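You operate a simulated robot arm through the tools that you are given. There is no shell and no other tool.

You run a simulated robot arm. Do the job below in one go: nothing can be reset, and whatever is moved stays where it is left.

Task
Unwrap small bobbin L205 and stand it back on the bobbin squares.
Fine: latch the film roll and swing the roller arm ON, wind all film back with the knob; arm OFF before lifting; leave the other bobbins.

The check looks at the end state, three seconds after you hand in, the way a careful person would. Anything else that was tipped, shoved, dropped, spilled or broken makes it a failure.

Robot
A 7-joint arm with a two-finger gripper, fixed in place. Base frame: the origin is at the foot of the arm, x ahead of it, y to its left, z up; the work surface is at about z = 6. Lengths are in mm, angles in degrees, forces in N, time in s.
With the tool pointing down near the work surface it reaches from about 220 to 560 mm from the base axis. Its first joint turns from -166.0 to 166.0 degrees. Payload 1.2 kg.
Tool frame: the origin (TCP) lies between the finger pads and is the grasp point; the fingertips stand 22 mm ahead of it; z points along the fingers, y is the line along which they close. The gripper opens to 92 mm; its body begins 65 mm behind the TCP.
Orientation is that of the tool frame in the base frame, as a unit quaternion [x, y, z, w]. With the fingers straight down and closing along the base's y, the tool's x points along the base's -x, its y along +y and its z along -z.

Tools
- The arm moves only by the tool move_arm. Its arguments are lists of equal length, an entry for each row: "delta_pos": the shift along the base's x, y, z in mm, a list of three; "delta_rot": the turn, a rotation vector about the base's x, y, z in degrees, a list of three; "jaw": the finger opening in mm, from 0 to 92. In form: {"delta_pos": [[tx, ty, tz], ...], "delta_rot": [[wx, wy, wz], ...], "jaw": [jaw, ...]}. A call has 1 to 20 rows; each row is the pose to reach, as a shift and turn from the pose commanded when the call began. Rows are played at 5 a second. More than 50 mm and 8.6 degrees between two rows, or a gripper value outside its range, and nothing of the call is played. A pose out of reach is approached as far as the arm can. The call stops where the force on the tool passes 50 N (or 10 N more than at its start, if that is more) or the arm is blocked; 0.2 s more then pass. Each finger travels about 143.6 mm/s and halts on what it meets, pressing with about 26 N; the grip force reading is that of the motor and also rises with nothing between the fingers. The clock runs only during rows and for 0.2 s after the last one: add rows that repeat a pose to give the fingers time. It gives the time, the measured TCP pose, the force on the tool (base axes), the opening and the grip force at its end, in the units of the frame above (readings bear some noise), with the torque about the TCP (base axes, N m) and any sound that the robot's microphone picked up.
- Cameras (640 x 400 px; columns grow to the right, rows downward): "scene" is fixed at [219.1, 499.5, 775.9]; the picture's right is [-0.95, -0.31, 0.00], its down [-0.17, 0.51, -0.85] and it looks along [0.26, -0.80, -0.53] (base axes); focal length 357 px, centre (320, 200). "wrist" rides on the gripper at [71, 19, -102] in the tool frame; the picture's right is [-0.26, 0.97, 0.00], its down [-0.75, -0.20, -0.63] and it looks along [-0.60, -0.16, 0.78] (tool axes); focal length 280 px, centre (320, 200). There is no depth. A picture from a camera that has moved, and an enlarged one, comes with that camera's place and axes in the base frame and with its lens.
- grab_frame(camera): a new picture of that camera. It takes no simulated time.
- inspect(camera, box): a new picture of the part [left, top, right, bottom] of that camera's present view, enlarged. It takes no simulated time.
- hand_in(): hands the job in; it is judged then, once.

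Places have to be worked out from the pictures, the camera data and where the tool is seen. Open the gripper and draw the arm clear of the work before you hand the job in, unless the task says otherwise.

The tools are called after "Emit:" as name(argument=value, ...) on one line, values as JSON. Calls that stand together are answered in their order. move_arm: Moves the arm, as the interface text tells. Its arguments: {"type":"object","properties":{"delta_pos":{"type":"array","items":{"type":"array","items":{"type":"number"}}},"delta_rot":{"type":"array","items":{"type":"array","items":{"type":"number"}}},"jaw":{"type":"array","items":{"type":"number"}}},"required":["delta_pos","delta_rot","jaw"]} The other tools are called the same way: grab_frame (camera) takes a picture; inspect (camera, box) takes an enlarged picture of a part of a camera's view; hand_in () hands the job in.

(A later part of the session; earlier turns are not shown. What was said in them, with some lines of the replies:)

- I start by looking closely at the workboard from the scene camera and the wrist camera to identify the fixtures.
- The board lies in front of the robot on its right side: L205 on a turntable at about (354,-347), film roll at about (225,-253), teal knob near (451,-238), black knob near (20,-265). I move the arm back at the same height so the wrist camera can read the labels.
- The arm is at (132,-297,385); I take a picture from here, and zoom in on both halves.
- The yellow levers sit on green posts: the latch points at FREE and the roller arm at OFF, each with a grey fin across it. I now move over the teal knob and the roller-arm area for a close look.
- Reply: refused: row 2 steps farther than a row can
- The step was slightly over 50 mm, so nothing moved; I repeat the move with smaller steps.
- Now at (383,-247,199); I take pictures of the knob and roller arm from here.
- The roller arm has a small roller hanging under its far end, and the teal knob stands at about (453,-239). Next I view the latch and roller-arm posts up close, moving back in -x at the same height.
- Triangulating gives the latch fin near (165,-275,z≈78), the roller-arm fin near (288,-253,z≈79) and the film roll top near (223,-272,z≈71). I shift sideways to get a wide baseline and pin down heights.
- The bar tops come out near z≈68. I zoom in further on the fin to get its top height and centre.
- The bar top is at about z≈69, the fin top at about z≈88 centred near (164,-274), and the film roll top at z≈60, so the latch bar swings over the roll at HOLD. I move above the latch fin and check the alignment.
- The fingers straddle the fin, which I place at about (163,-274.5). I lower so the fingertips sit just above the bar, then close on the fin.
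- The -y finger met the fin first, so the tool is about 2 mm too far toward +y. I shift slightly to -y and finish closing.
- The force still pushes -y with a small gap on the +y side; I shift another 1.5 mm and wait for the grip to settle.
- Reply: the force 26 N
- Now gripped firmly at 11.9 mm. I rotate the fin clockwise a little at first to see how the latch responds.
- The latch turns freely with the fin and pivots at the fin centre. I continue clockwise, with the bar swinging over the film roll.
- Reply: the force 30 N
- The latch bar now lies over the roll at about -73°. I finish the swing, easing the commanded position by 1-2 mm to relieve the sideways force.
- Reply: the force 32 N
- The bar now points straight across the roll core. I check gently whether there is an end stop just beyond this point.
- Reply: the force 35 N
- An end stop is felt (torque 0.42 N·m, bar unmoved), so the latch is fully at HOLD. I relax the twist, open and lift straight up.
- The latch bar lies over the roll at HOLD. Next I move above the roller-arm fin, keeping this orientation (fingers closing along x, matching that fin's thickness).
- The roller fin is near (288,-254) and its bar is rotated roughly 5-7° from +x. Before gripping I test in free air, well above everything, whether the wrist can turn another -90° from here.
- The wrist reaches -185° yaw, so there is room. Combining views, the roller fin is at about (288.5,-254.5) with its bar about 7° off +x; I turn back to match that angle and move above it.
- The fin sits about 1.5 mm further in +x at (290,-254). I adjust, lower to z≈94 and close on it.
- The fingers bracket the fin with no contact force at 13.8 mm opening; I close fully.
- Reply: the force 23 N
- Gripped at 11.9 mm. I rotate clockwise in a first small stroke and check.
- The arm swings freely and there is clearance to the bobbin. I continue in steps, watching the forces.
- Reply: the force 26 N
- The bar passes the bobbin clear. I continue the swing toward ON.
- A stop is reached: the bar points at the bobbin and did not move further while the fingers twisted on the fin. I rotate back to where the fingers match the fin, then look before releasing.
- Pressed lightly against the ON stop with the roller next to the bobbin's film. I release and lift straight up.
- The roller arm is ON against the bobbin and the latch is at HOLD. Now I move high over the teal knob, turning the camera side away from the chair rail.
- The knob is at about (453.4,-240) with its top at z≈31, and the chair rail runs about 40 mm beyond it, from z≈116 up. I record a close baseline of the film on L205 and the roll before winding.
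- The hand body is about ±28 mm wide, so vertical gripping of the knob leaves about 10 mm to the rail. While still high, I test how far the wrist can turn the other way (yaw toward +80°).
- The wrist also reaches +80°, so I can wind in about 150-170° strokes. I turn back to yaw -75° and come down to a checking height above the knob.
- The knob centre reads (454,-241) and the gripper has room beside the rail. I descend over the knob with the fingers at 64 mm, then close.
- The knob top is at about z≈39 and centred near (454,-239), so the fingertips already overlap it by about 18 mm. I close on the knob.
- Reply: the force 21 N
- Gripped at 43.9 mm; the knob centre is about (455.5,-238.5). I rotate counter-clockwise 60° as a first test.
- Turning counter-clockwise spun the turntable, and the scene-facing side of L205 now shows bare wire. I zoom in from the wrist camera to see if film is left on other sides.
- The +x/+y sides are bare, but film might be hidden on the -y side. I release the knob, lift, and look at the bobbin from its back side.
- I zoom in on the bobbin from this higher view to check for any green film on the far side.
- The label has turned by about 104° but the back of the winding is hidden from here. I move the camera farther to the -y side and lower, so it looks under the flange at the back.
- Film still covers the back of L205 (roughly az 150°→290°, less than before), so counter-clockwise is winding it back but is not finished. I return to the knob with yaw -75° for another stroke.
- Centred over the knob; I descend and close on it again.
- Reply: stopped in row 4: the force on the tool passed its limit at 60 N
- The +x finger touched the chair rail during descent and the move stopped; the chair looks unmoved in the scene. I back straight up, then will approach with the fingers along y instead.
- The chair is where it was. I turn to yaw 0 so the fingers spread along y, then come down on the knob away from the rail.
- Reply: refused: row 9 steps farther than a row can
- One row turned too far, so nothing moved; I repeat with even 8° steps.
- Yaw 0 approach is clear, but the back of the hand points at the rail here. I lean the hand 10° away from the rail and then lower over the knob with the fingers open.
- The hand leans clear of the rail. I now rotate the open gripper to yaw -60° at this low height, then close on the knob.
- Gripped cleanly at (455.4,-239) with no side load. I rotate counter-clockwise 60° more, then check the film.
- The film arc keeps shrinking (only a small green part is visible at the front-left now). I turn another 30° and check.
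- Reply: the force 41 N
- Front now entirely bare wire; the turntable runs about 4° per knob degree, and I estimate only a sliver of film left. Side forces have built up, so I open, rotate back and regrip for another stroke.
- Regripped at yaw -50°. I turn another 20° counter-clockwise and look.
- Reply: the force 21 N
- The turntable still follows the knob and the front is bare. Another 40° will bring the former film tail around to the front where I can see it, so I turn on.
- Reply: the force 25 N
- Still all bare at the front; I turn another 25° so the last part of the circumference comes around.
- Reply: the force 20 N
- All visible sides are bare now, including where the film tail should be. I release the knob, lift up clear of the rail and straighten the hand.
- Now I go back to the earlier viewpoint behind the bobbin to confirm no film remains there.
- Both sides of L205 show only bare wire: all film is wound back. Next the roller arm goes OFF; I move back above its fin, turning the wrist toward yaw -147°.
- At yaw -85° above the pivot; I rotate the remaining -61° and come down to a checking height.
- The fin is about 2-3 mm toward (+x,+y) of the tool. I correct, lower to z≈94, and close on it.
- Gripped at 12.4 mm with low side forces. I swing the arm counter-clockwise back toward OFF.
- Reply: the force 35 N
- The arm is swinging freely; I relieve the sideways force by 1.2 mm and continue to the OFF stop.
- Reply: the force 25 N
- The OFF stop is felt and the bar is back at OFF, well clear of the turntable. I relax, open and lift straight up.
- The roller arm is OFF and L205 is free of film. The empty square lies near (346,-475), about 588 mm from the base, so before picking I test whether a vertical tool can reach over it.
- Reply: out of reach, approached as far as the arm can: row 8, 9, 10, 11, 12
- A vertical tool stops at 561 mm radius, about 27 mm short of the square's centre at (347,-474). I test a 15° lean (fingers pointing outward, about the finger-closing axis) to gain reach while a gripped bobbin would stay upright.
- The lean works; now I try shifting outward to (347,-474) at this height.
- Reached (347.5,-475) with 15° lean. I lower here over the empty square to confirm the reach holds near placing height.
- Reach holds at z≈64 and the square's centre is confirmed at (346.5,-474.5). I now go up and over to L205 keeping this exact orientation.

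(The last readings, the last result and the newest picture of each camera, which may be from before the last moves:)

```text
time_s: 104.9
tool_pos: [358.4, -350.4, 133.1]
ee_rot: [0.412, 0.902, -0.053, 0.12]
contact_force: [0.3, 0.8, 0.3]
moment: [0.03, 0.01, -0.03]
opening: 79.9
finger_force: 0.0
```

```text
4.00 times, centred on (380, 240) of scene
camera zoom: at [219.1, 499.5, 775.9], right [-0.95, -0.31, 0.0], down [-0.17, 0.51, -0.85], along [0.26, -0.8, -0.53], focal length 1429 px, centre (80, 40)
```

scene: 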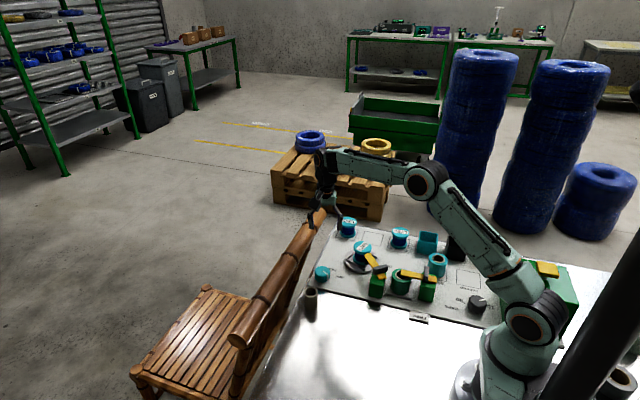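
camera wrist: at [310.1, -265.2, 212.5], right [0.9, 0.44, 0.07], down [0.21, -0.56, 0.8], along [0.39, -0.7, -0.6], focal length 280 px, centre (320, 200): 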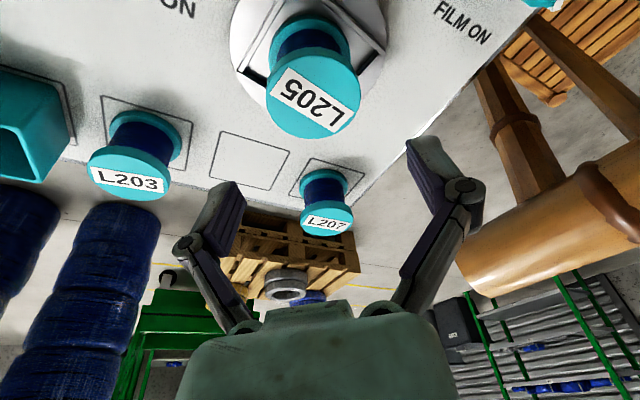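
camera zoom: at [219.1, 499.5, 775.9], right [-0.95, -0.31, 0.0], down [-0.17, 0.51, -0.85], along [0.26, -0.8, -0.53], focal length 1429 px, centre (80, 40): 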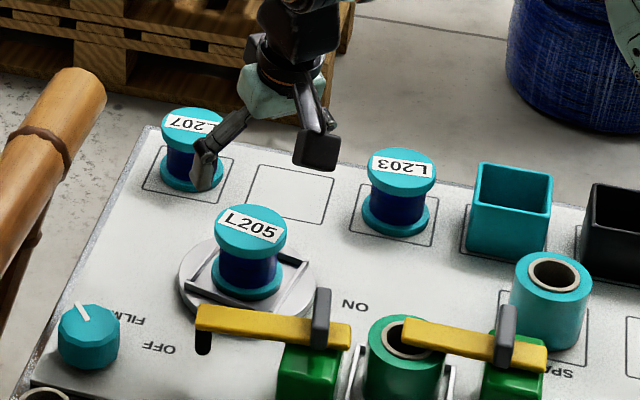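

The bobbin top is at about z≈59, centred near (358.3,-349.3), right under the gripper. I descend around its upper flange to TCP z≈57.

Emit:
move_arm(delta_pos=[[0, 0.5, -15], [0, 1, -30], [0, 1, -45], [0, 1, -58], [0, 1, -68], [0, 1, -75], [0, 1, -75]], delta_rot=[[0, 0, 0], [0, 0, 0], [0, 0, 0], [0, 0, 0], [0, 0, 0], [0, 0, 0], [0, 0, 0]], jaw=[80, 80, 80, 80, 80, 80, 80])

Emit:
grab_frame(camera="wrist")

Emit:
inspect(camera="scene", box=[330, 220, 410, 280])

```text
time_s: 106.5
tool_pos: [357.7, -348.6, 56.3]
ee_rot: [0.412, 0.902, -0.052, 0.121]
contact_force: [-0.4, -0.1, 0.4]
moment: [0.01, 0.01, -0.02]
opening: 80.2
finger_force: 0.0
```

```text
taken
camera wrist: at [308.9, -264.5, 136.4], right [0.9, 0.44, 0.07], down [0.21, -0.56, 0.8], along [0.39, -0.7, -0.6], focal length 280 px, centre (320, 200)
```

wrist: 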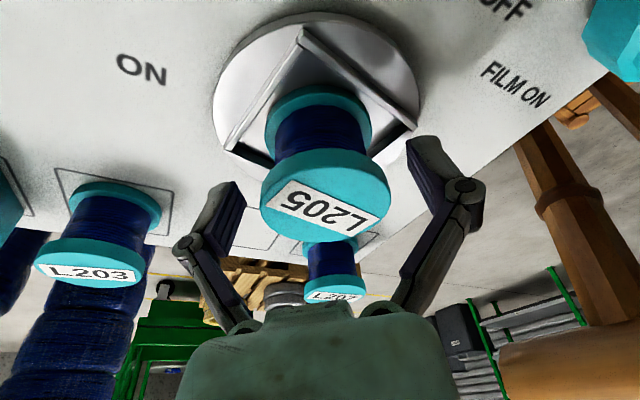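

```text
6.67 times, centred on (370, 250) of scene
camera zoom: at [219.1, 499.5, 775.9], right [-0.95, -0.31, 0.0], down [-0.17, 0.51, -0.85], along [0.26, -0.8, -0.53], focal length 2381 px, centre (-13, -133)
```

zoom: 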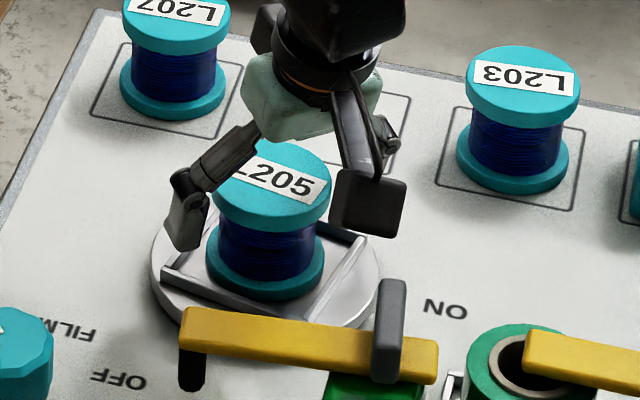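

The fingers straddle the bobbin symmetrically with no contact. I close on the upper flange.

Emit:
move_arm(delta_pos=[[0, 0, 0], [0, 0, 0], [0, 0, 0], [0, 0, 0], [0, 0, 0]], delta_rot=[[0, 0, 0], [0, 0, 0], [0, 0, 0], [0, 0, 0], [0, 0, 0]], jaw=[68, 60, 54, 48, 46])

Emit:
grab_frame(camera="wrist")

Emit:
inspect(camera="scene", box=[330, 220, 410, 280])

```text
time_s: 107.7
tool_pos: [357.6, -349.3, 58.1]
ee_rot: [0.413, 0.901, -0.054, 0.12]
contact_force: [0.2, 2.9, 3.8]
moment: [0.06, 0.06, -0.02]
opening: 53.9
finger_force: 25.8
```

```text
taken
camera wrist: at [309.0, -264.4, 136.8], right [0.89, 0.44, 0.07], down [0.21, -0.56, 0.8], along [0.39, -0.7, -0.6], focal length 280 px, centre (320, 200)
```

wrist: 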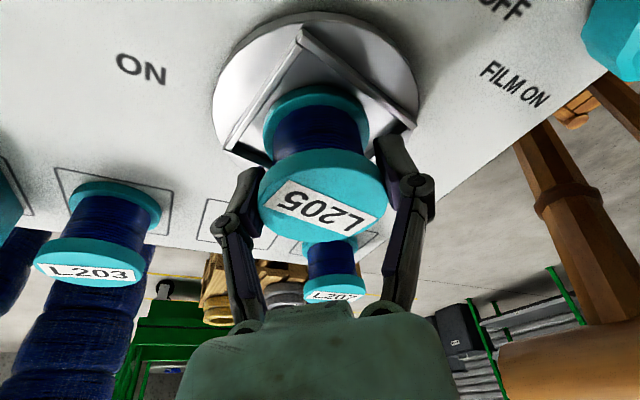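

```text
6.67 times, centred on (370, 250) of scene
camera zoom: at [219.1, 499.5, 775.9], right [-0.95, -0.31, 0.0], down [-0.17, 0.51, -0.85], along [0.26, -0.8, -0.53], focal length 2381 px, centre (-13, -133)
```

zoom: 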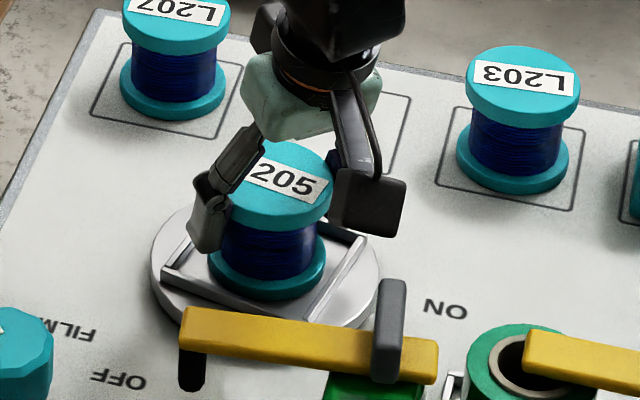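

Gripped at 53.9 mm with almost no disturbance. I lift straight up gently and check that it comes free and hangs upright.

Emit:
move_arm(delta_pos=[[0, 0, 4], [0, 0, 10], [0, 0, 20], [0, 0, 32], [0, 0, 32]], delta_rot=[[0, 0, 0], [0, 0, 0], [0, 0, 0], [0, 0, 0], [0, 0, 0]], jaw=[46, 46, 46, 46, 46])

Emit:
grab_frame(camera="wrist")

Emit:
inspect(camera="scene", box=[330, 210, 410, 280])

```text
time_s: 108.9
tool_pos: [357.2, -347.8, 87.3]
ee_rot: [0.412, 0.902, -0.053, 0.12]
contact_force: [-1.3, -0.2, 0.3]
moment: [0.03, -0.03, 0.02]
opening: 53.1
finger_force: 26.2
```

```text
taken
camera wrist: at [309.2, -263.8, 167.3], right [0.9, 0.44, 0.07], down [0.21, -0.56, 0.8], along [0.39, -0.7, -0.6], focal length 280 px, centre (320, 200)
```

wrist: 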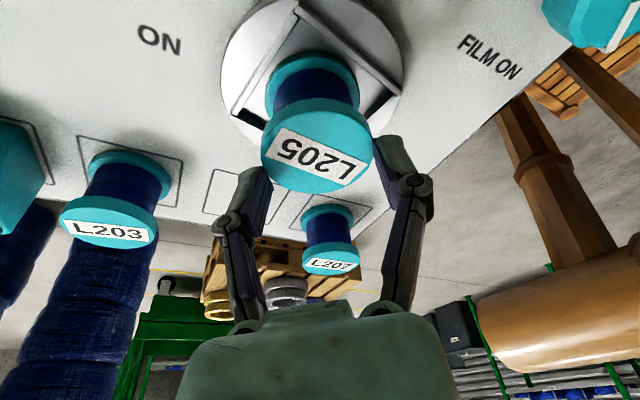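

```text
5.71 times, centred on (370, 245) of scene
camera zoom: at [219.1, 499.5, 775.9], right [-0.95, -0.31, 0.0], down [-0.17, 0.51, -0.85], along [0.26, -0.8, -0.53], focal length 2041 px, centre (34, -57)
```

zoom: 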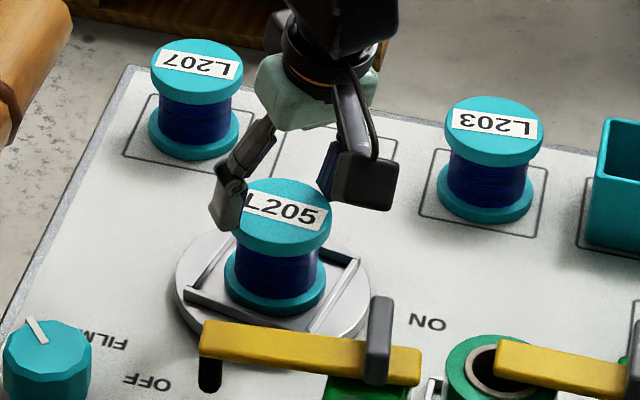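

The fingers slid upward along the flange and the bobbin stayed in its frame. I zoom in to understand the grip before trying again.

Emit:
inspect(camera="wrist", box=[220, 20, 420, 220])

Emit:
inspect(camera="scene", box=[345, 235, 390, 270])

```text
2.00 times, centred on (320, 120) of wrist
camera zoom: at [309.2, -263.8, 167.3], right [0.9, 0.44, 0.07], down [0.21, -0.56, 0.8], along [0.39, -0.7, -0.6], focal length 561 px, centre (320, 360)
```

zoom: 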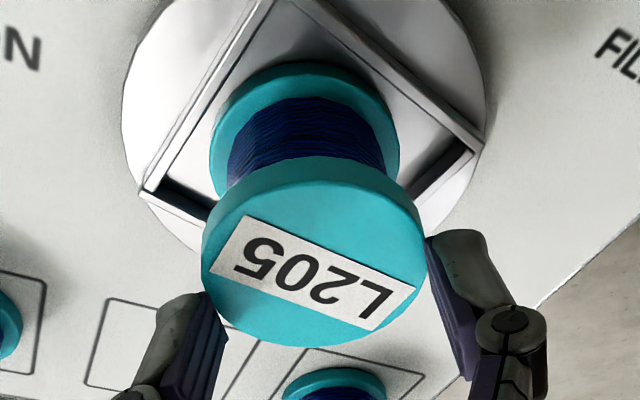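

```text
11.43 times, centred on (368, 252) of scene
camera zoom: at [219.1, 499.5, 775.9], right [-0.95, -0.31, 0.0], down [-0.17, 0.51, -0.85], along [0.26, -0.8, -0.53], focal length 4082 px, centre (-223, -400)
```

zoom: 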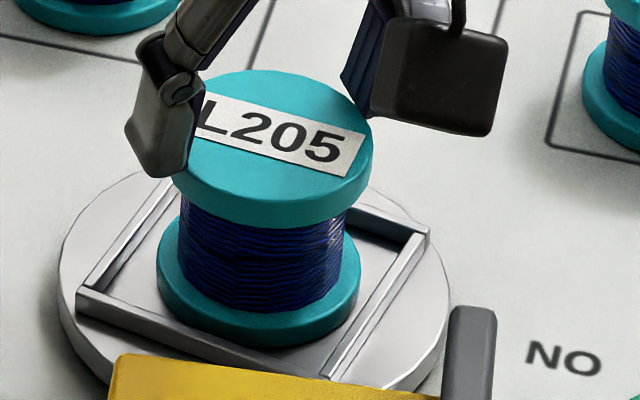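

The bobbin flange is actually higher (about z 61-73) than I assumed, so my first grip was too low on the fingers. I open slightly, reposition so the pad centres meet the flange, and regrip.

Emit:
move_arm(delta_pos=[[0, 0, 0], [0, 0, 0], [0, 0, -8], [0, 0, -16], [0, 0, -22], [0, 0, -22], [0, 0, -22], [0, 0, -22], [0, 0, -22]], delta_rot=[[0, 0, 0], [0, 0, 0], [0, 0, 0], [0, 0, 0], [0, 0, 0], [0, 0, 0], [0, 0, 0], [0, 0, 0], [0, 0, 0]], jaw=[60, 66, 66, 66, 66, 60, 54, 46, 40])

Emit:
inspect(camera="wrist", box=[220, 60, 420, 260])

Emit:
inspect(camera="scene", box=[345, 235, 390, 270])

```text
time_s: 110.9
tool_pos: [358.2, -348.7, 67.3]
ee_rot: [0.412, 0.901, -0.054, 0.121]
contact_force: [-0.8, 1.3, 2.7]
moment: [0.05, 0.01, -0.02]
opening: 53.4
finger_force: 26.2
```

```text
2.00 times, centred on (320, 160) of wrist
camera zoom: at [309.0, -264.0, 145.6], right [0.9, 0.44, 0.07], down [0.21, -0.56, 0.8], along [0.39, -0.7, -0.6], focal length 561 px, centre (320, 280)
```

zoom: 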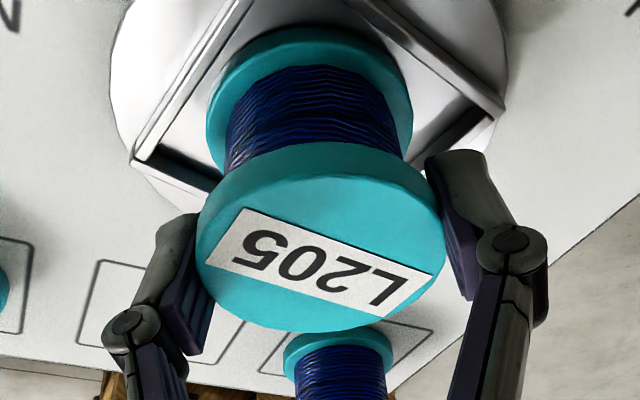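

```text
11.43 times, centred on (368, 252) of scene
camera zoom: at [219.1, 499.5, 775.9], right [-0.95, -0.31, 0.0], down [-0.17, 0.51, -0.85], along [0.26, -0.8, -0.53], focal length 4082 px, centre (-223, -400)
```

zoom: 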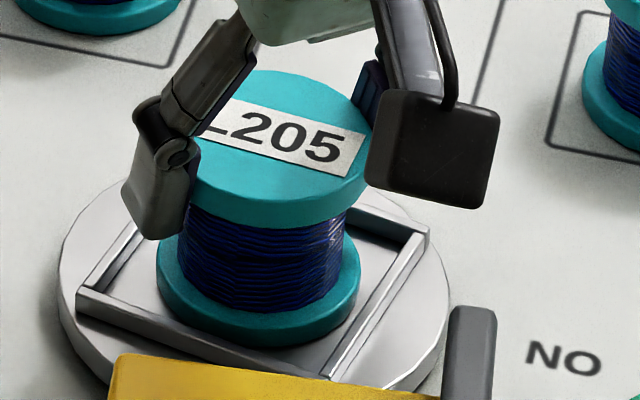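

The pads now cover the flange properly. I lift only 4 mm to read the force.

Emit:
move_arm(delta_pos=[[0, 0, 2], [0, 0, 4]], delta_rot=[[0, 0, 0], [0, 0, 0]], jaw=[40, 40])

Emit:
inspect(camera="scene", box=[345, 235, 390, 270])

```text
time_s: 111.5
tool_pos: [358.8, -347.5, 70.5]
ee_rot: [0.412, 0.902, -0.053, 0.12]
contact_force: [0.6, -0.6, -0.8]
moment: [-0.01, 0.01, 0.0]
opening: 53.1
finger_force: 26.0
```

```text
11.43 times, centred on (368, 252) of scene
camera zoom: at [219.1, 499.5, 775.9], right [-0.95, -0.31, 0.0], down [-0.17, 0.51, -0.85], along [0.26, -0.8, -0.53], focal length 4082 px, centre (-223, -400)
```

zoom: 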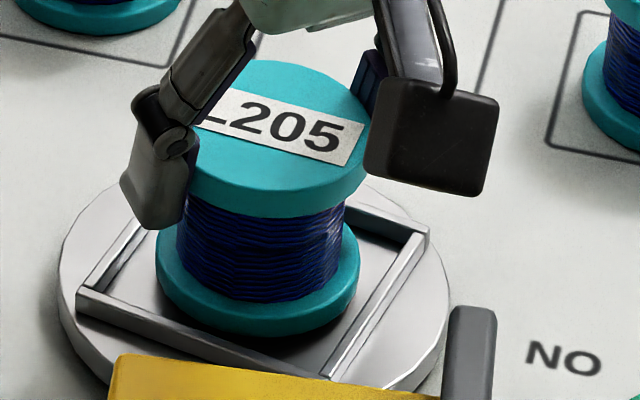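

It lifts now. I continue raising slowly and check it's still held.

Emit:
move_arm(delta_pos=[[0, 0, 4], [0, 0, 8], [0, 0, 12], [0, 0, 16], [0, 0, 20]], delta_rot=[[0, 0, 0], [0, 0, 0], [0, 0, 0], [0, 0, 0], [0, 0, 0]], jaw=[40, 40, 40, 40, 40])

Emit:
inspect(camera="scene", box=[335, 225, 395, 275])

Emit:
grab_frame(camera="wrist")

```text
time_s: 112.7
tool_pos: [357.9, -347.8, 91.1]
ee_rot: [0.413, 0.901, -0.054, 0.121]
contact_force: [-0.3, 1.0, -2.5]
moment: [0.01, 0.0, 0.03]
opening: 53.1
finger_force: 26.1
```

```text
8.00 times, centred on (365, 250) of scene
camera zoom: at [219.1, 499.5, 775.9], right [-0.95, -0.31, 0.0], down [-0.17, 0.51, -0.85], along [0.26, -0.8, -0.53], focal length 2858 px, centre (-40, -200)
```

zoom: 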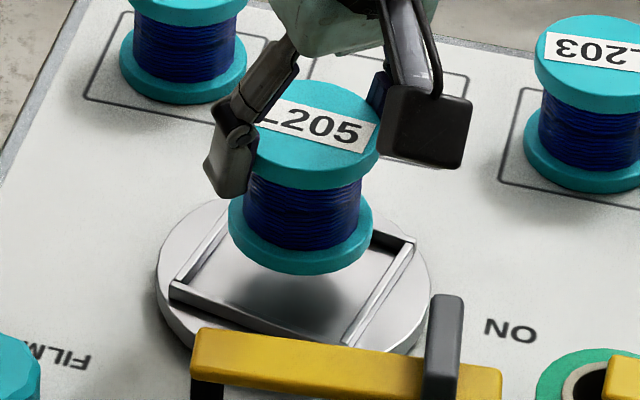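

```text
taken
camera wrist: at [309.0, -262.7, 170.9], right [0.9, 0.44, 0.07], down [0.21, -0.56, 0.8], along [0.39, -0.7, -0.6], focal length 280 px, centre (320, 200)
```

wrist: 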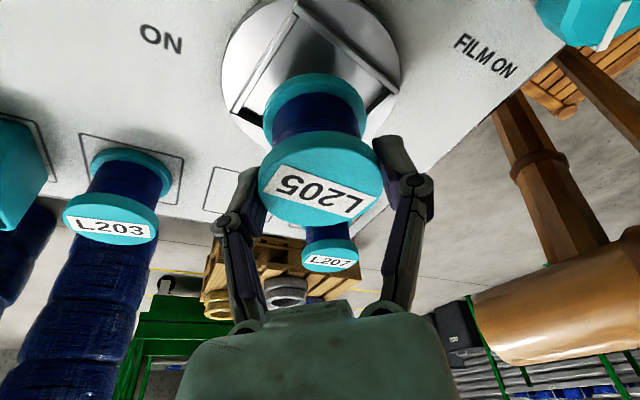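

L205 is out of the frame, upright, and centred in the gripper (top at about z≈90). I raise a bit more and carry it over to the empty square.

Emit:
move_arm(delta_pos=[[0, 0, 8], [0, 0, 16], [-1, -12, 18], [-3, -30, 18], [-5, -50, 18], [-7, -70, 18], [-9, -90, 18], [-10, -108, 18], [-11, -120, 18], [-11, -126, 18], [-11, -126, 18], [-11, -126, 18]], delta_rot=[[0, 0, 0], [0, 0, 0], [0, 0, 0], [0, 0, 0], [0, 0, 0], [0, 0, 0], [0, 0, 0], [0, 0, 0], [0, 0, 0], [0, 0, 0], [0, 0, 0], [0, 0, 0]], jaw=[40, 40, 40, 40, 40, 40, 40, 40, 40, 40, 40, 40])

Emit:
grab_frame(camera="wrist")

Emit:
inspect(camera="scene", box=[335, 205, 415, 265])

```text
time_s: 115.3
tool_pos: [347.5, -474.2, 108.9]
ee_rot: [0.413, 0.901, -0.053, 0.121]
contact_force: [0.5, 0.4, -1.7]
moment: [0.04, 0.03, 0.04]
opening: 53.0
finger_force: 25.6
```

```text
taken
camera wrist: at [298.0, -389.6, 188.0], right [0.9, 0.44, 0.07], down [0.21, -0.56, 0.8], along [0.39, -0.7, -0.6], focal length 280 px, centre (320, 200)
```

wrist: 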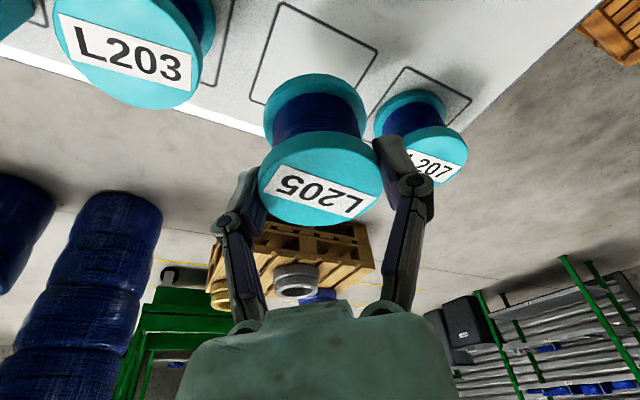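

```text
6.67 times, centred on (375, 235) of scene
camera zoom: at [219.1, 499.5, 775.9], right [-0.95, -0.31, 0.0], down [-0.17, 0.51, -0.85], along [0.26, -0.8, -0.53], focal length 2381 px, centre (-47, -33)
```

zoom: 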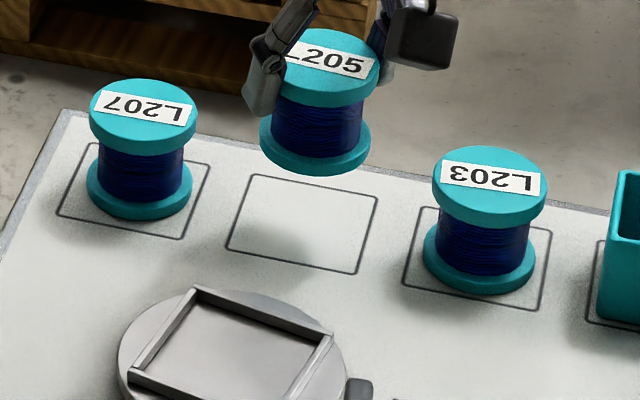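

L205 hangs upright directly over the empty square (within about 2 mm of its centre). I lower it most of the way.

Emit:
move_arm(delta_pos=[[-1, 0, -10], [-1, 0, -20], [-1, 0, -30], [-1, 0, -37], [-1, 0, -42], [-1, 0, -42]], delta_rot=[[0, 0, 0], [0, 0, 0], [0, 0, 0], [0, 0, 0], [0, 0, 0], [0, 0, 0]], jaw=[40, 40, 40, 40, 40, 40])

Emit:
inspect(camera="scene", box=[335, 205, 415, 265])

Emit:
grab_frame(camera="wrist")

```text
time_s: 116.7
tool_pos: [346.4, -473.3, 67.6]
ee_rot: [0.412, 0.901, -0.054, 0.121]
contact_force: [-0.3, 0.8, -1.8]
moment: [0.0, 0.04, 0.03]
opening: 53.2
finger_force: 25.9
```

```text
6.67 times, centred on (375, 235) of scene
camera zoom: at [219.1, 499.5, 775.9], right [-0.95, -0.31, 0.0], down [-0.17, 0.51, -0.85], along [0.26, -0.8, -0.53], focal length 2381 px, centre (-47, -33)
```

zoom: 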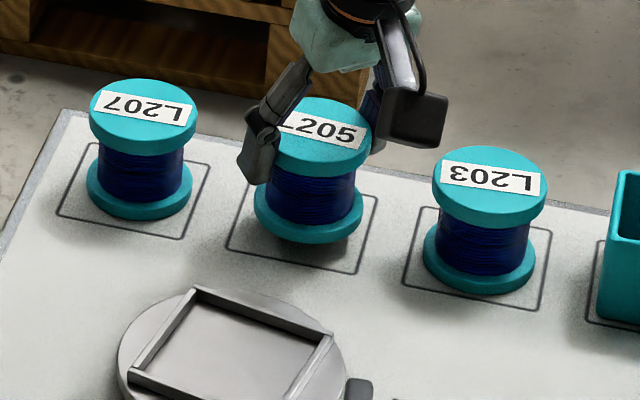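

```text
taken
camera wrist: at [297.6, -388.6, 146.6], right [0.9, 0.44, 0.07], down [0.21, -0.56, 0.8], along [0.39, -0.7, -0.6], focal length 280 px, centre (320, 200)
```

wrist: 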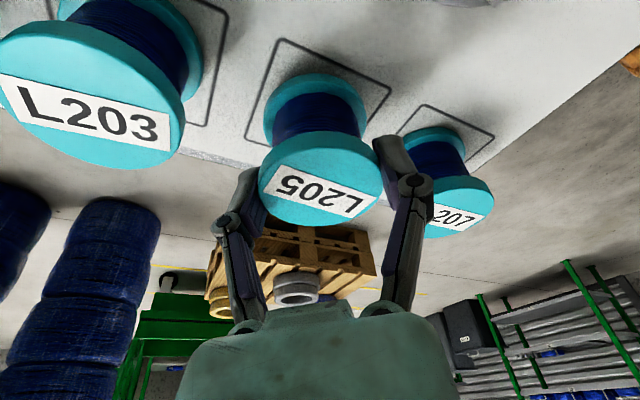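

About 5 mm of gap remains by the shadow. I lower in small steps and watch the vertical force.

Emit:
move_arm(delta_pos=[[0, 0, -1.5], [0, 0, -3], [0, 0, -4], [0, 0, -4]], delta_rot=[[0, 0, 0], [0, 0, 0], [0, 0, 0], [0, 0, 0]], jaw=[40, 40, 40, 40])

Emit:
inspect(camera="scene", box=[345, 210, 395, 260])

```text
time_s: 117.7
tool_pos: [344.8, -472.6, 62.9]
ee_rot: [0.412, 0.902, -0.053, 0.12]
contact_force: [-0.1, 1.2, -2.5]
moment: [-0.02, 0.0, 0.02]
opening: 53.2
finger_force: 25.6
```

```text
8.00 times, centred on (370, 235) of scene
camera zoom: at [219.1, 499.5, 775.9], right [-0.95, -0.31, 0.0], down [-0.17, 0.51, -0.85], along [0.26, -0.8, -0.53], focal length 2858 px, centre (-80, -80)
```

zoom: 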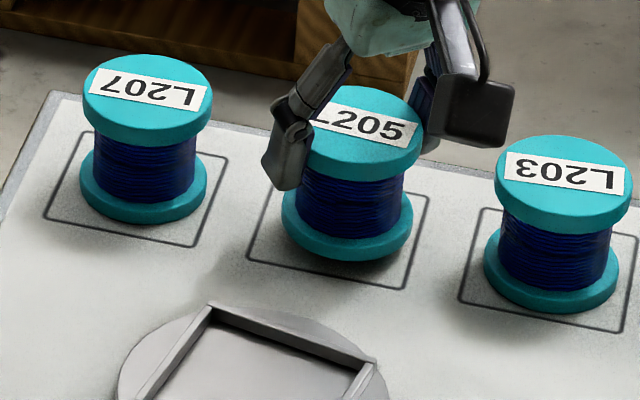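

Still hanging (weight about 2 N on the tool); I lower 1 mm at a time further.

Emit:
move_arm(delta_pos=[[0, 0, -1], [0, 0, -2], [0, 0, -2]], delta_rot=[[0, 0, 0], [0, 0, 0], [0, 0, 0]], jaw=[40, 40, 40])

Emit:
inspect(camera="scene", box=[345, 210, 395, 260])

```text
time_s: 118.5
tool_pos: [344.4, -474.3, 61.3]
ee_rot: [0.413, 0.901, -0.053, 0.121]
contact_force: [0.6, -0.2, -3.0]
moment: [-0.02, -0.02, -0.02]
opening: 53.2
finger_force: 26.1
```

```text
8.00 times, centred on (370, 235) of scene
camera zoom: at [219.1, 499.5, 775.9], right [-0.95, -0.31, 0.0], down [-0.17, 0.51, -0.85], along [0.26, -0.8, -0.53], focal length 2858 px, centre (-80, -80)
```

zoom: 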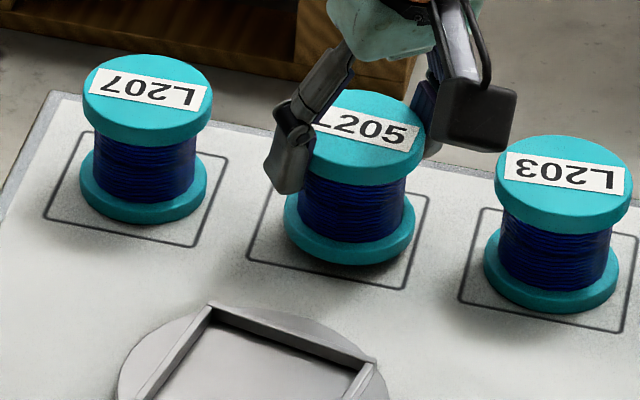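

Still slightly above the board, and from the scene the bobbin looks about 4-5 mm toward -x of the square's centre. I check with the wrist camera before the final touch-down.

Emit:
inspect(camera="wrist", box=[220, 20, 420, 220])

```text
2.00 times, centred on (320, 120) of wrist
camera zoom: at [295.9, -388.6, 140.3], right [0.9, 0.44, 0.07], down [0.21, -0.56, 0.8], along [0.39, -0.7, -0.6], focal length 561 px, centre (320, 360)
```

zoom: 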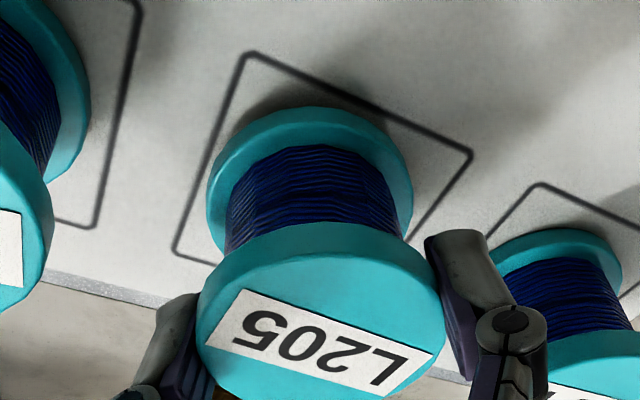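

Averaging wrist, scene and TCP readings, the bobbin is about (-2,+1.5) mm from the centre. I nudge it by (+2,-1.5) and lower the last few millimetres.

Emit:
move_arm(delta_pos=[[1, -0.8, 0], [2, -1.5, 0], [2, -1.5, -1], [2, -1.5, -2], [2, -1.5, -2]], delta_rot=[[0, 0, 0], [0, 0, 0], [0, 0, 0], [0, 0, 0], [0, 0, 0]], jaw=[40, 40, 40, 40, 40])

Emit:
inspect(camera="scene", box=[345, 210, 395, 260])

```text
time_s: 119.7
tool_pos: [347.6, -475.2, 60.4]
ee_rot: [0.412, 0.901, -0.054, 0.121]
contact_force: [0.0, 0.6, -1.9]
moment: [0.02, 0.03, -0.02]
opening: 53.0
finger_force: 25.9
```

```text
8.00 times, centred on (370, 235) of scene
camera zoom: at [219.1, 499.5, 775.9], right [-0.95, -0.31, 0.0], down [-0.17, 0.51, -0.85], along [0.26, -0.8, -0.53], focal length 2858 px, centre (-80, -80)
```

zoom: 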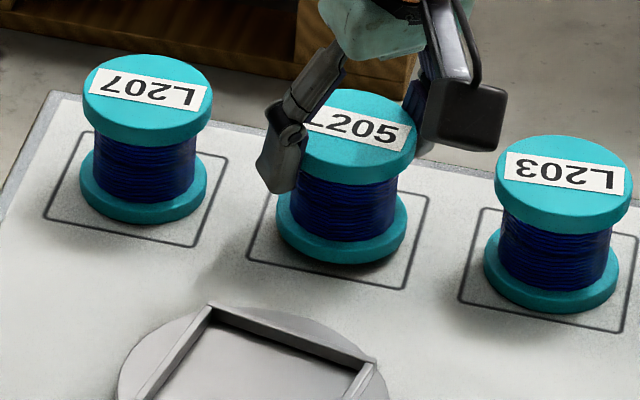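

The bobbin is now centred in the square. I lower further in 1 mm steps until it touches.

Emit:
move_arm(delta_pos=[[0, 0, -1], [0, 0, -2], [0, 0, -2]], delta_rot=[[0, 0, 0], [0, 0, 0], [0, 0, 0]], jaw=[40, 40, 40])

Emit:
inspect(camera="scene", box=[345, 210, 395, 260])

```text
time_s: 120.5
tool_pos: [348.6, -475.4, 55.7]
ee_rot: [0.412, 0.901, -0.053, 0.121]
contact_force: [0.3, -0.4, -2.0]
moment: [0.0, -0.02, -0.01]
opening: 52.9
finger_force: 26.4
```

```text
8.00 times, centred on (370, 235) of scene
camera zoom: at [219.1, 499.5, 775.9], right [-0.95, -0.31, 0.0], down [-0.17, 0.51, -0.85], along [0.26, -0.8, -0.53], focal length 2858 px, centre (-80, -80)
```

zoom: 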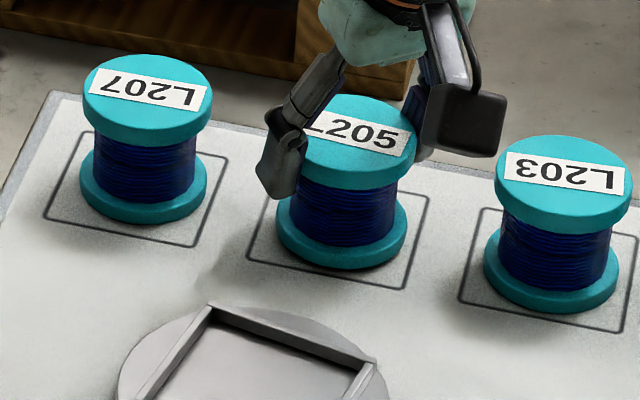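

Still hanging freely; continuing in 1 mm steps.

Emit:
move_arm(delta_pos=[[0, 0, -1], [0, 0, -2], [0, 0, -2]], delta_rot=[[0, 0, 0], [0, 0, 0], [0, 0, 0]], jaw=[40, 40, 40])

Emit:
inspect(camera="scene", box=[345, 210, 395, 260])

Emit:
inspect(camera="wrist", box=[220, 20, 420, 220])

```text
time_s: 121.3
tool_pos: [348.7, -475.5, 54.5]
ee_rot: [0.413, 0.901, -0.053, 0.121]
contact_force: [0.2, -0.6, -2.0]
moment: [0.0, 0.03, 0.0]
opening: 52.9
finger_force: 25.8
```

```text
8.00 times, centred on (370, 235) of scene
camera zoom: at [219.1, 499.5, 775.9], right [-0.95, -0.31, 0.0], down [-0.17, 0.51, -0.85], along [0.26, -0.8, -0.53], focal length 2858 px, centre (-80, -80)
```

zoom: 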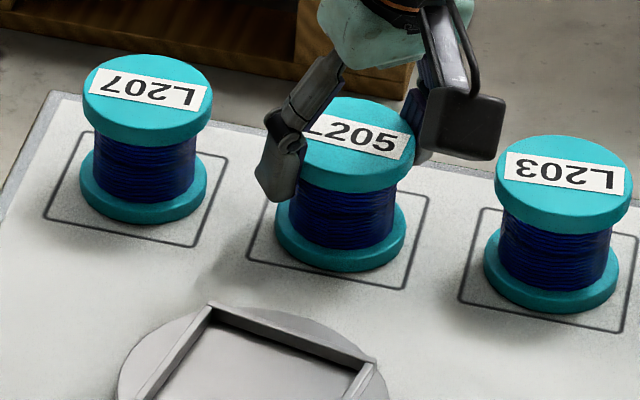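

```text
2.00 times, centred on (320, 120) of wrist
camera zoom: at [299.6, -390.7, 134.1], right [0.9, 0.44, 0.07], down [0.21, -0.56, 0.8], along [0.39, -0.7, -0.6], focal length 561 px, centre (320, 360)
```

zoom: 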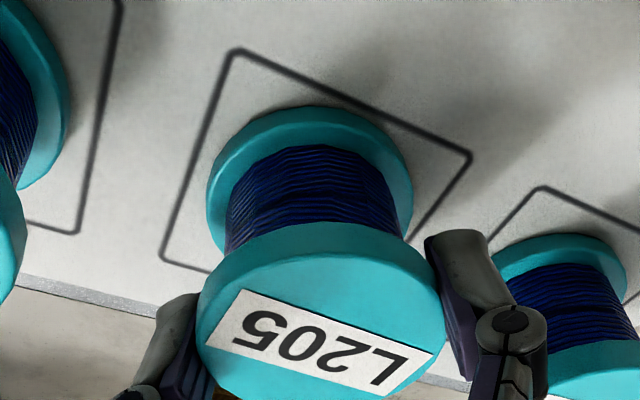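

Nearly down; both views suggest the bobbin is about 3 mm toward +y of centre, so I shift -2.5 mm in y and continue lowering.

Emit:
move_arm(delta_pos=[[0, -1.2, 0], [0, -2.5, 0], [0, -2.5, -1], [0, -2.5, -2], [0, -2.5, -2]], delta_rot=[[0, 0, 0], [0, 0, 0], [0, 0, 0], [0, 0, 0], [0, 0, 0]], jaw=[40, 40, 40, 40, 40])

Emit:
inspect(camera="scene", box=[345, 210, 395, 260])

```text
time_s: 122.5
tool_pos: [347.4, -477.0, 54.4]
ee_rot: [0.413, 0.901, -0.054, 0.121]
contact_force: [-0.6, -1.7, 4.0]
moment: [0.03, 0.09, 0.05]
opening: 53.0
finger_force: 26.4
```

```text
8.00 times, centred on (370, 235) of scene
camera zoom: at [219.1, 499.5, 775.9], right [-0.95, -0.31, 0.0], down [-0.17, 0.51, -0.85], along [0.26, -0.8, -0.53], focal length 2858 px, centre (-80, -80)
```

zoom: 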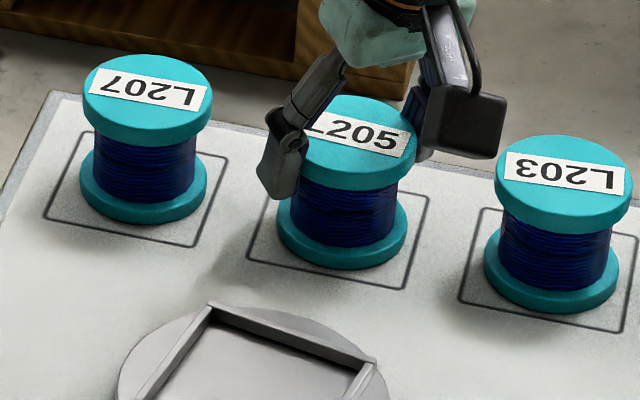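

The vertical force turned to +4 N: L205 is standing on the board. I open the fingers slowly without moving.

Emit:
move_arm(delta_pos=[[0, 0, 0], [0, 0, 0], [0, 0, 0], [0, 0, 0], [0, 0, 0]], delta_rot=[[0, 0, 0], [0, 0, 0], [0, 0, 0], [0, 0, 0], [0, 0, 0]], jaw=[54, 58, 64, 70, 74])

Emit:
inspect(camera="scene", box=[345, 210, 395, 260])

Emit:
grab_frame(camera="wrist")

```text
time_s: 123.7
tool_pos: [348.9, -475.8, 53.5]
ee_rot: [0.413, 0.901, -0.053, 0.121]
contact_force: [0.3, 0.0, 0.3]
moment: [0.01, 0.02, 0.01]
opening: 74.2
finger_force: 0.0
```

```text
8.00 times, centred on (370, 235) of scene
camera zoom: at [219.1, 499.5, 775.9], right [-0.95, -0.31, 0.0], down [-0.17, 0.51, -0.85], along [0.26, -0.8, -0.53], focal length 2858 px, centre (-80, -80)
```

zoom: 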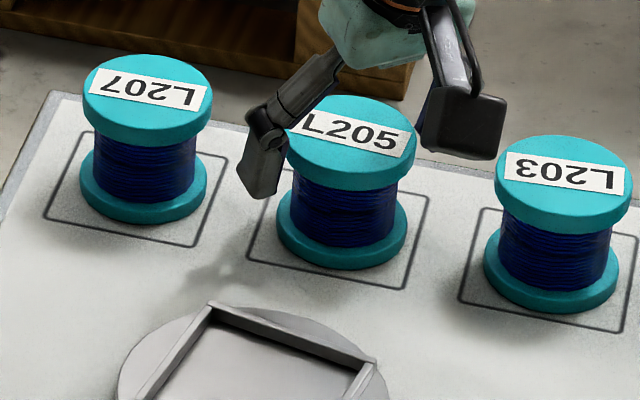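

```text
taken
camera wrist: at [299.4, -392.4, 133.2], right [0.9, 0.44, 0.07], down [0.21, -0.56, 0.8], along [0.39, -0.7, -0.6], focal length 280 px, centre (320, 200)
```

wrist: 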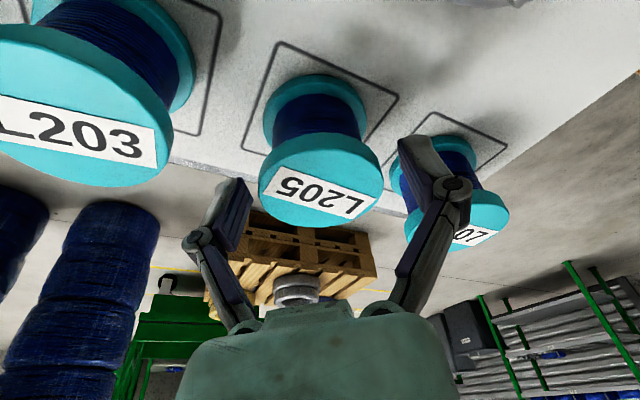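

L205 stands free in the square. I lift straight up and withdraw.

Emit:
move_arm(delta_pos=[[0, 0, 8], [0, 0, 20], [0, 0, 40], [0, 0, 65], [0, 0, 95], [0, 0, 125], [-10, 15, 140], [-20, 35, 150], [-20, 35, 150]], delta_rot=[[0, 0, 0], [0, 0, 0], [0, 0, 0], [0, 0, 0], [0, 0, 0], [0, 0, 0], [0, 0, 0], [0, 0, 0], [0, 0, 0]], jaw=[74, 74, 74, 74, 74, 74, 74, 74, 74])

Emit:
inspect(camera="scene", box=[300, 200, 460, 310])

Emit:
grab_frame(camera="wrist")

```text
time_s: 125.7
tool_pos: [327.2, -441.8, 201.6]
ee_rot: [0.412, 0.902, -0.053, 0.12]
contact_force: [-1.0, -0.1, -0.7]
moment: [-0.01, -0.02, -0.01]
opening: 74.1
finger_force: 0.2
```

```text
3.64 times, centred on (380, 255) of scene
camera zoom: at [219.1, 499.5, 775.9], right [-0.95, -0.31, 0.0], down [-0.17, 0.51, -0.85], along [0.26, -0.8, -0.53], focal length 1299 px, centre (102, 0)
```

zoom: 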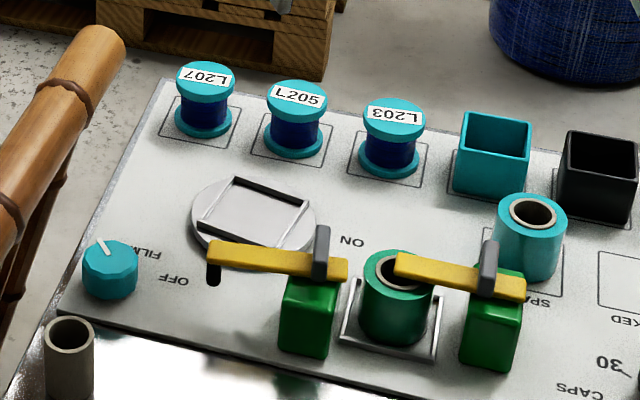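

```text
taken
camera wrist: at [279.2, -356.9, 281.6], right [0.9, 0.44, 0.07], down [0.21, -0.56, 0.8], along [0.39, -0.7, -0.6], focal length 280 px, centre (320, 200)
```

wrist: 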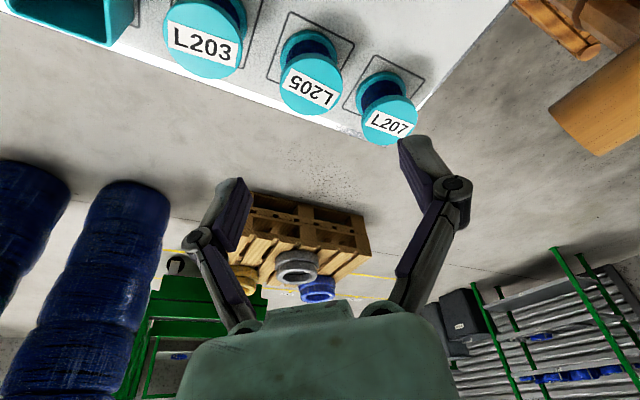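

L205 stands upright in its square between L207 and L203. I straighten the hand and draw the arm back to near its starting place, gripper open.

Emit:
move_arm(delta_pos=[[-5, 20, 20], [-12, 45, 45], [-20, 75, 70], [-28, 105, 95], [-36, 135, 120], [-42, 160, 140], [-42, 165, 145], [-42, 165, 145]], delta_rot=[[0, 0, 0], [3, 2.6, 0], [6, 5.2, 0], [9, 7.8, 0], [11.36, 9.8, 0], [11.36, 9.8, 0], [11.36, 9.8, 0], [11.36, 9.8, 0]], jaw=[80, 90, 92, 92, 92, 92, 92, 92])

Emit:
grab_frame(camera="scene")

Emit:
inspect(camera="scene", box=[300, 200, 520, 340])

Emit:
grab_frame(camera="wrist")

```text
time_s: 127.5
tool_pos: [284.2, -275.8, 349.4]
ee_rot: [0.415, 0.91, 0.001, 0.002]
contact_force: [-0.1, 0.0, -0.9]
moment: [0.0, 0.01, 0.02]
opening: 92.1
finger_force: 0.0
```

```text
taken
```

scene: 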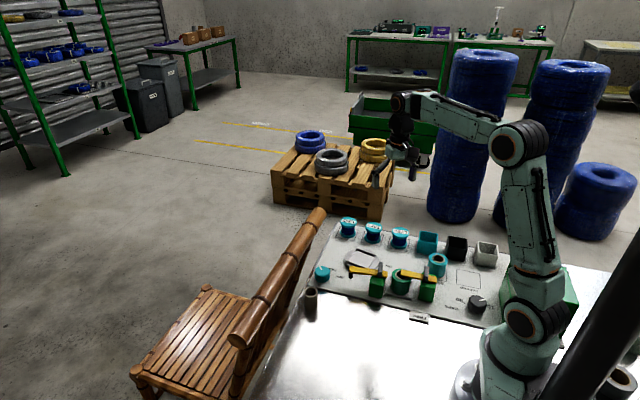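

```text
2.86 times, centred on (410, 270) of scene
camera zoom: at [219.1, 499.5, 775.9], right [-0.95, -0.31, 0.0], down [-0.17, 0.51, -0.85], along [0.26, -0.8, -0.53], focal length 1021 px, centre (63, 0)
```

zoom: 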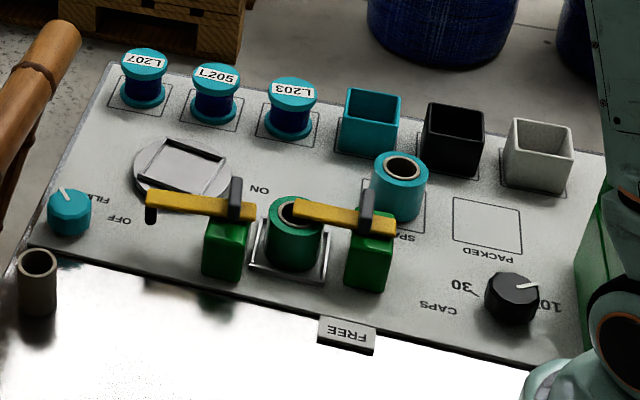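

```text
taken
camera wrist: at [251.5, -208.8, 450.4], right [0.9, 0.43, 0.0], down [0.33, -0.7, 0.63], along [0.27, -0.56, -0.78], focal length 280 px, centre (320, 200)
```

wrist: 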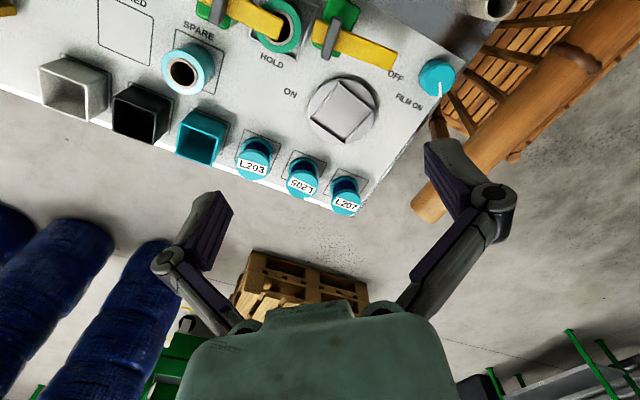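

Everything else looks as it was at the start; I take one last close look at L205 and its neighbours.

Emit:
inspect(camera="scene", box=[345, 210, 395, 260])

Emit:
inspect(camera="wrist", box=[230, 120, 390, 220])

```text
8.00 times, centred on (370, 235) of scene
camera zoom: at [219.1, 499.5, 775.9], right [-0.95, -0.31, 0.0], down [-0.17, 0.51, -0.85], along [0.26, -0.8, -0.53], focal length 2858 px, centre (-80, -80)
```

zoom: 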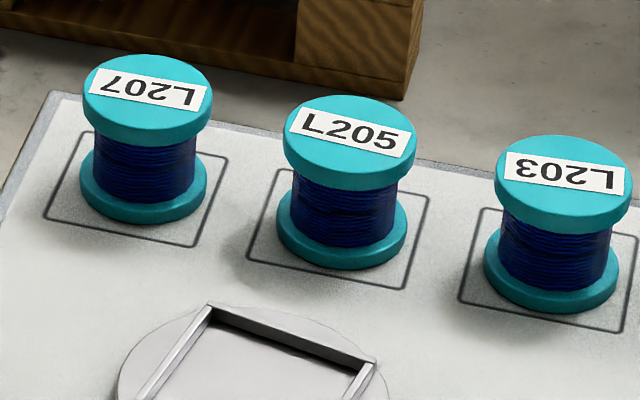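

```text
4.00 times, centred on (310, 170) of wrist
camera zoom: at [251.5, -208.8, 450.4], right [0.9, 0.43, 0.0], down [0.33, -0.7, 0.63], along [0.27, -0.56, -0.78], focal length 1122 px, centre (360, 320)
```

zoom: 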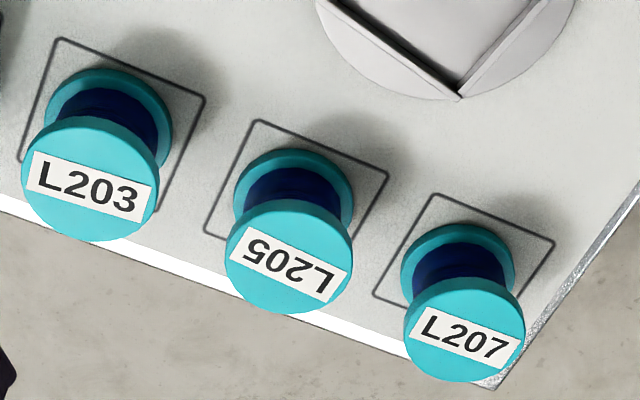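

L205 is bare of film and stands upright inside its square. The film roll is latched at HOLD, the roller arm is OFF, the other bobbins are untouched, and the open gripper is well clear, so I hand in.

Emit:
hand_in()

```text
The job is handed in.
```

L205 is unwrapped and standing upright in the free square between L207 and L203, and I've handed the job in.

- **Film:** I latched the roll at HOLD and swung the roller arm ON. I then turned the teal knob about 215° counter-clockwise until no film showed on L205 from either side.
- **Arm and bobbin:** the roller arm went back to OFF before I lifted L205. My first grip on it slipped; the second held, and it went down within a few millimetres of the square's centre.
- **Other bobbins:** L203 and L207 were not touched.
- **Chair contact:** while coming down on the knob, one finger hit the chair's back rail and the move stopped at 60 N. I backed off and approached from another angle. The chair looks unmoved in the pictures taken afterwards.
- **End state:** the latch is still at HOLD, and the knob is where I last turned it. The gripper is open and the arm is drawn back clear of the board.
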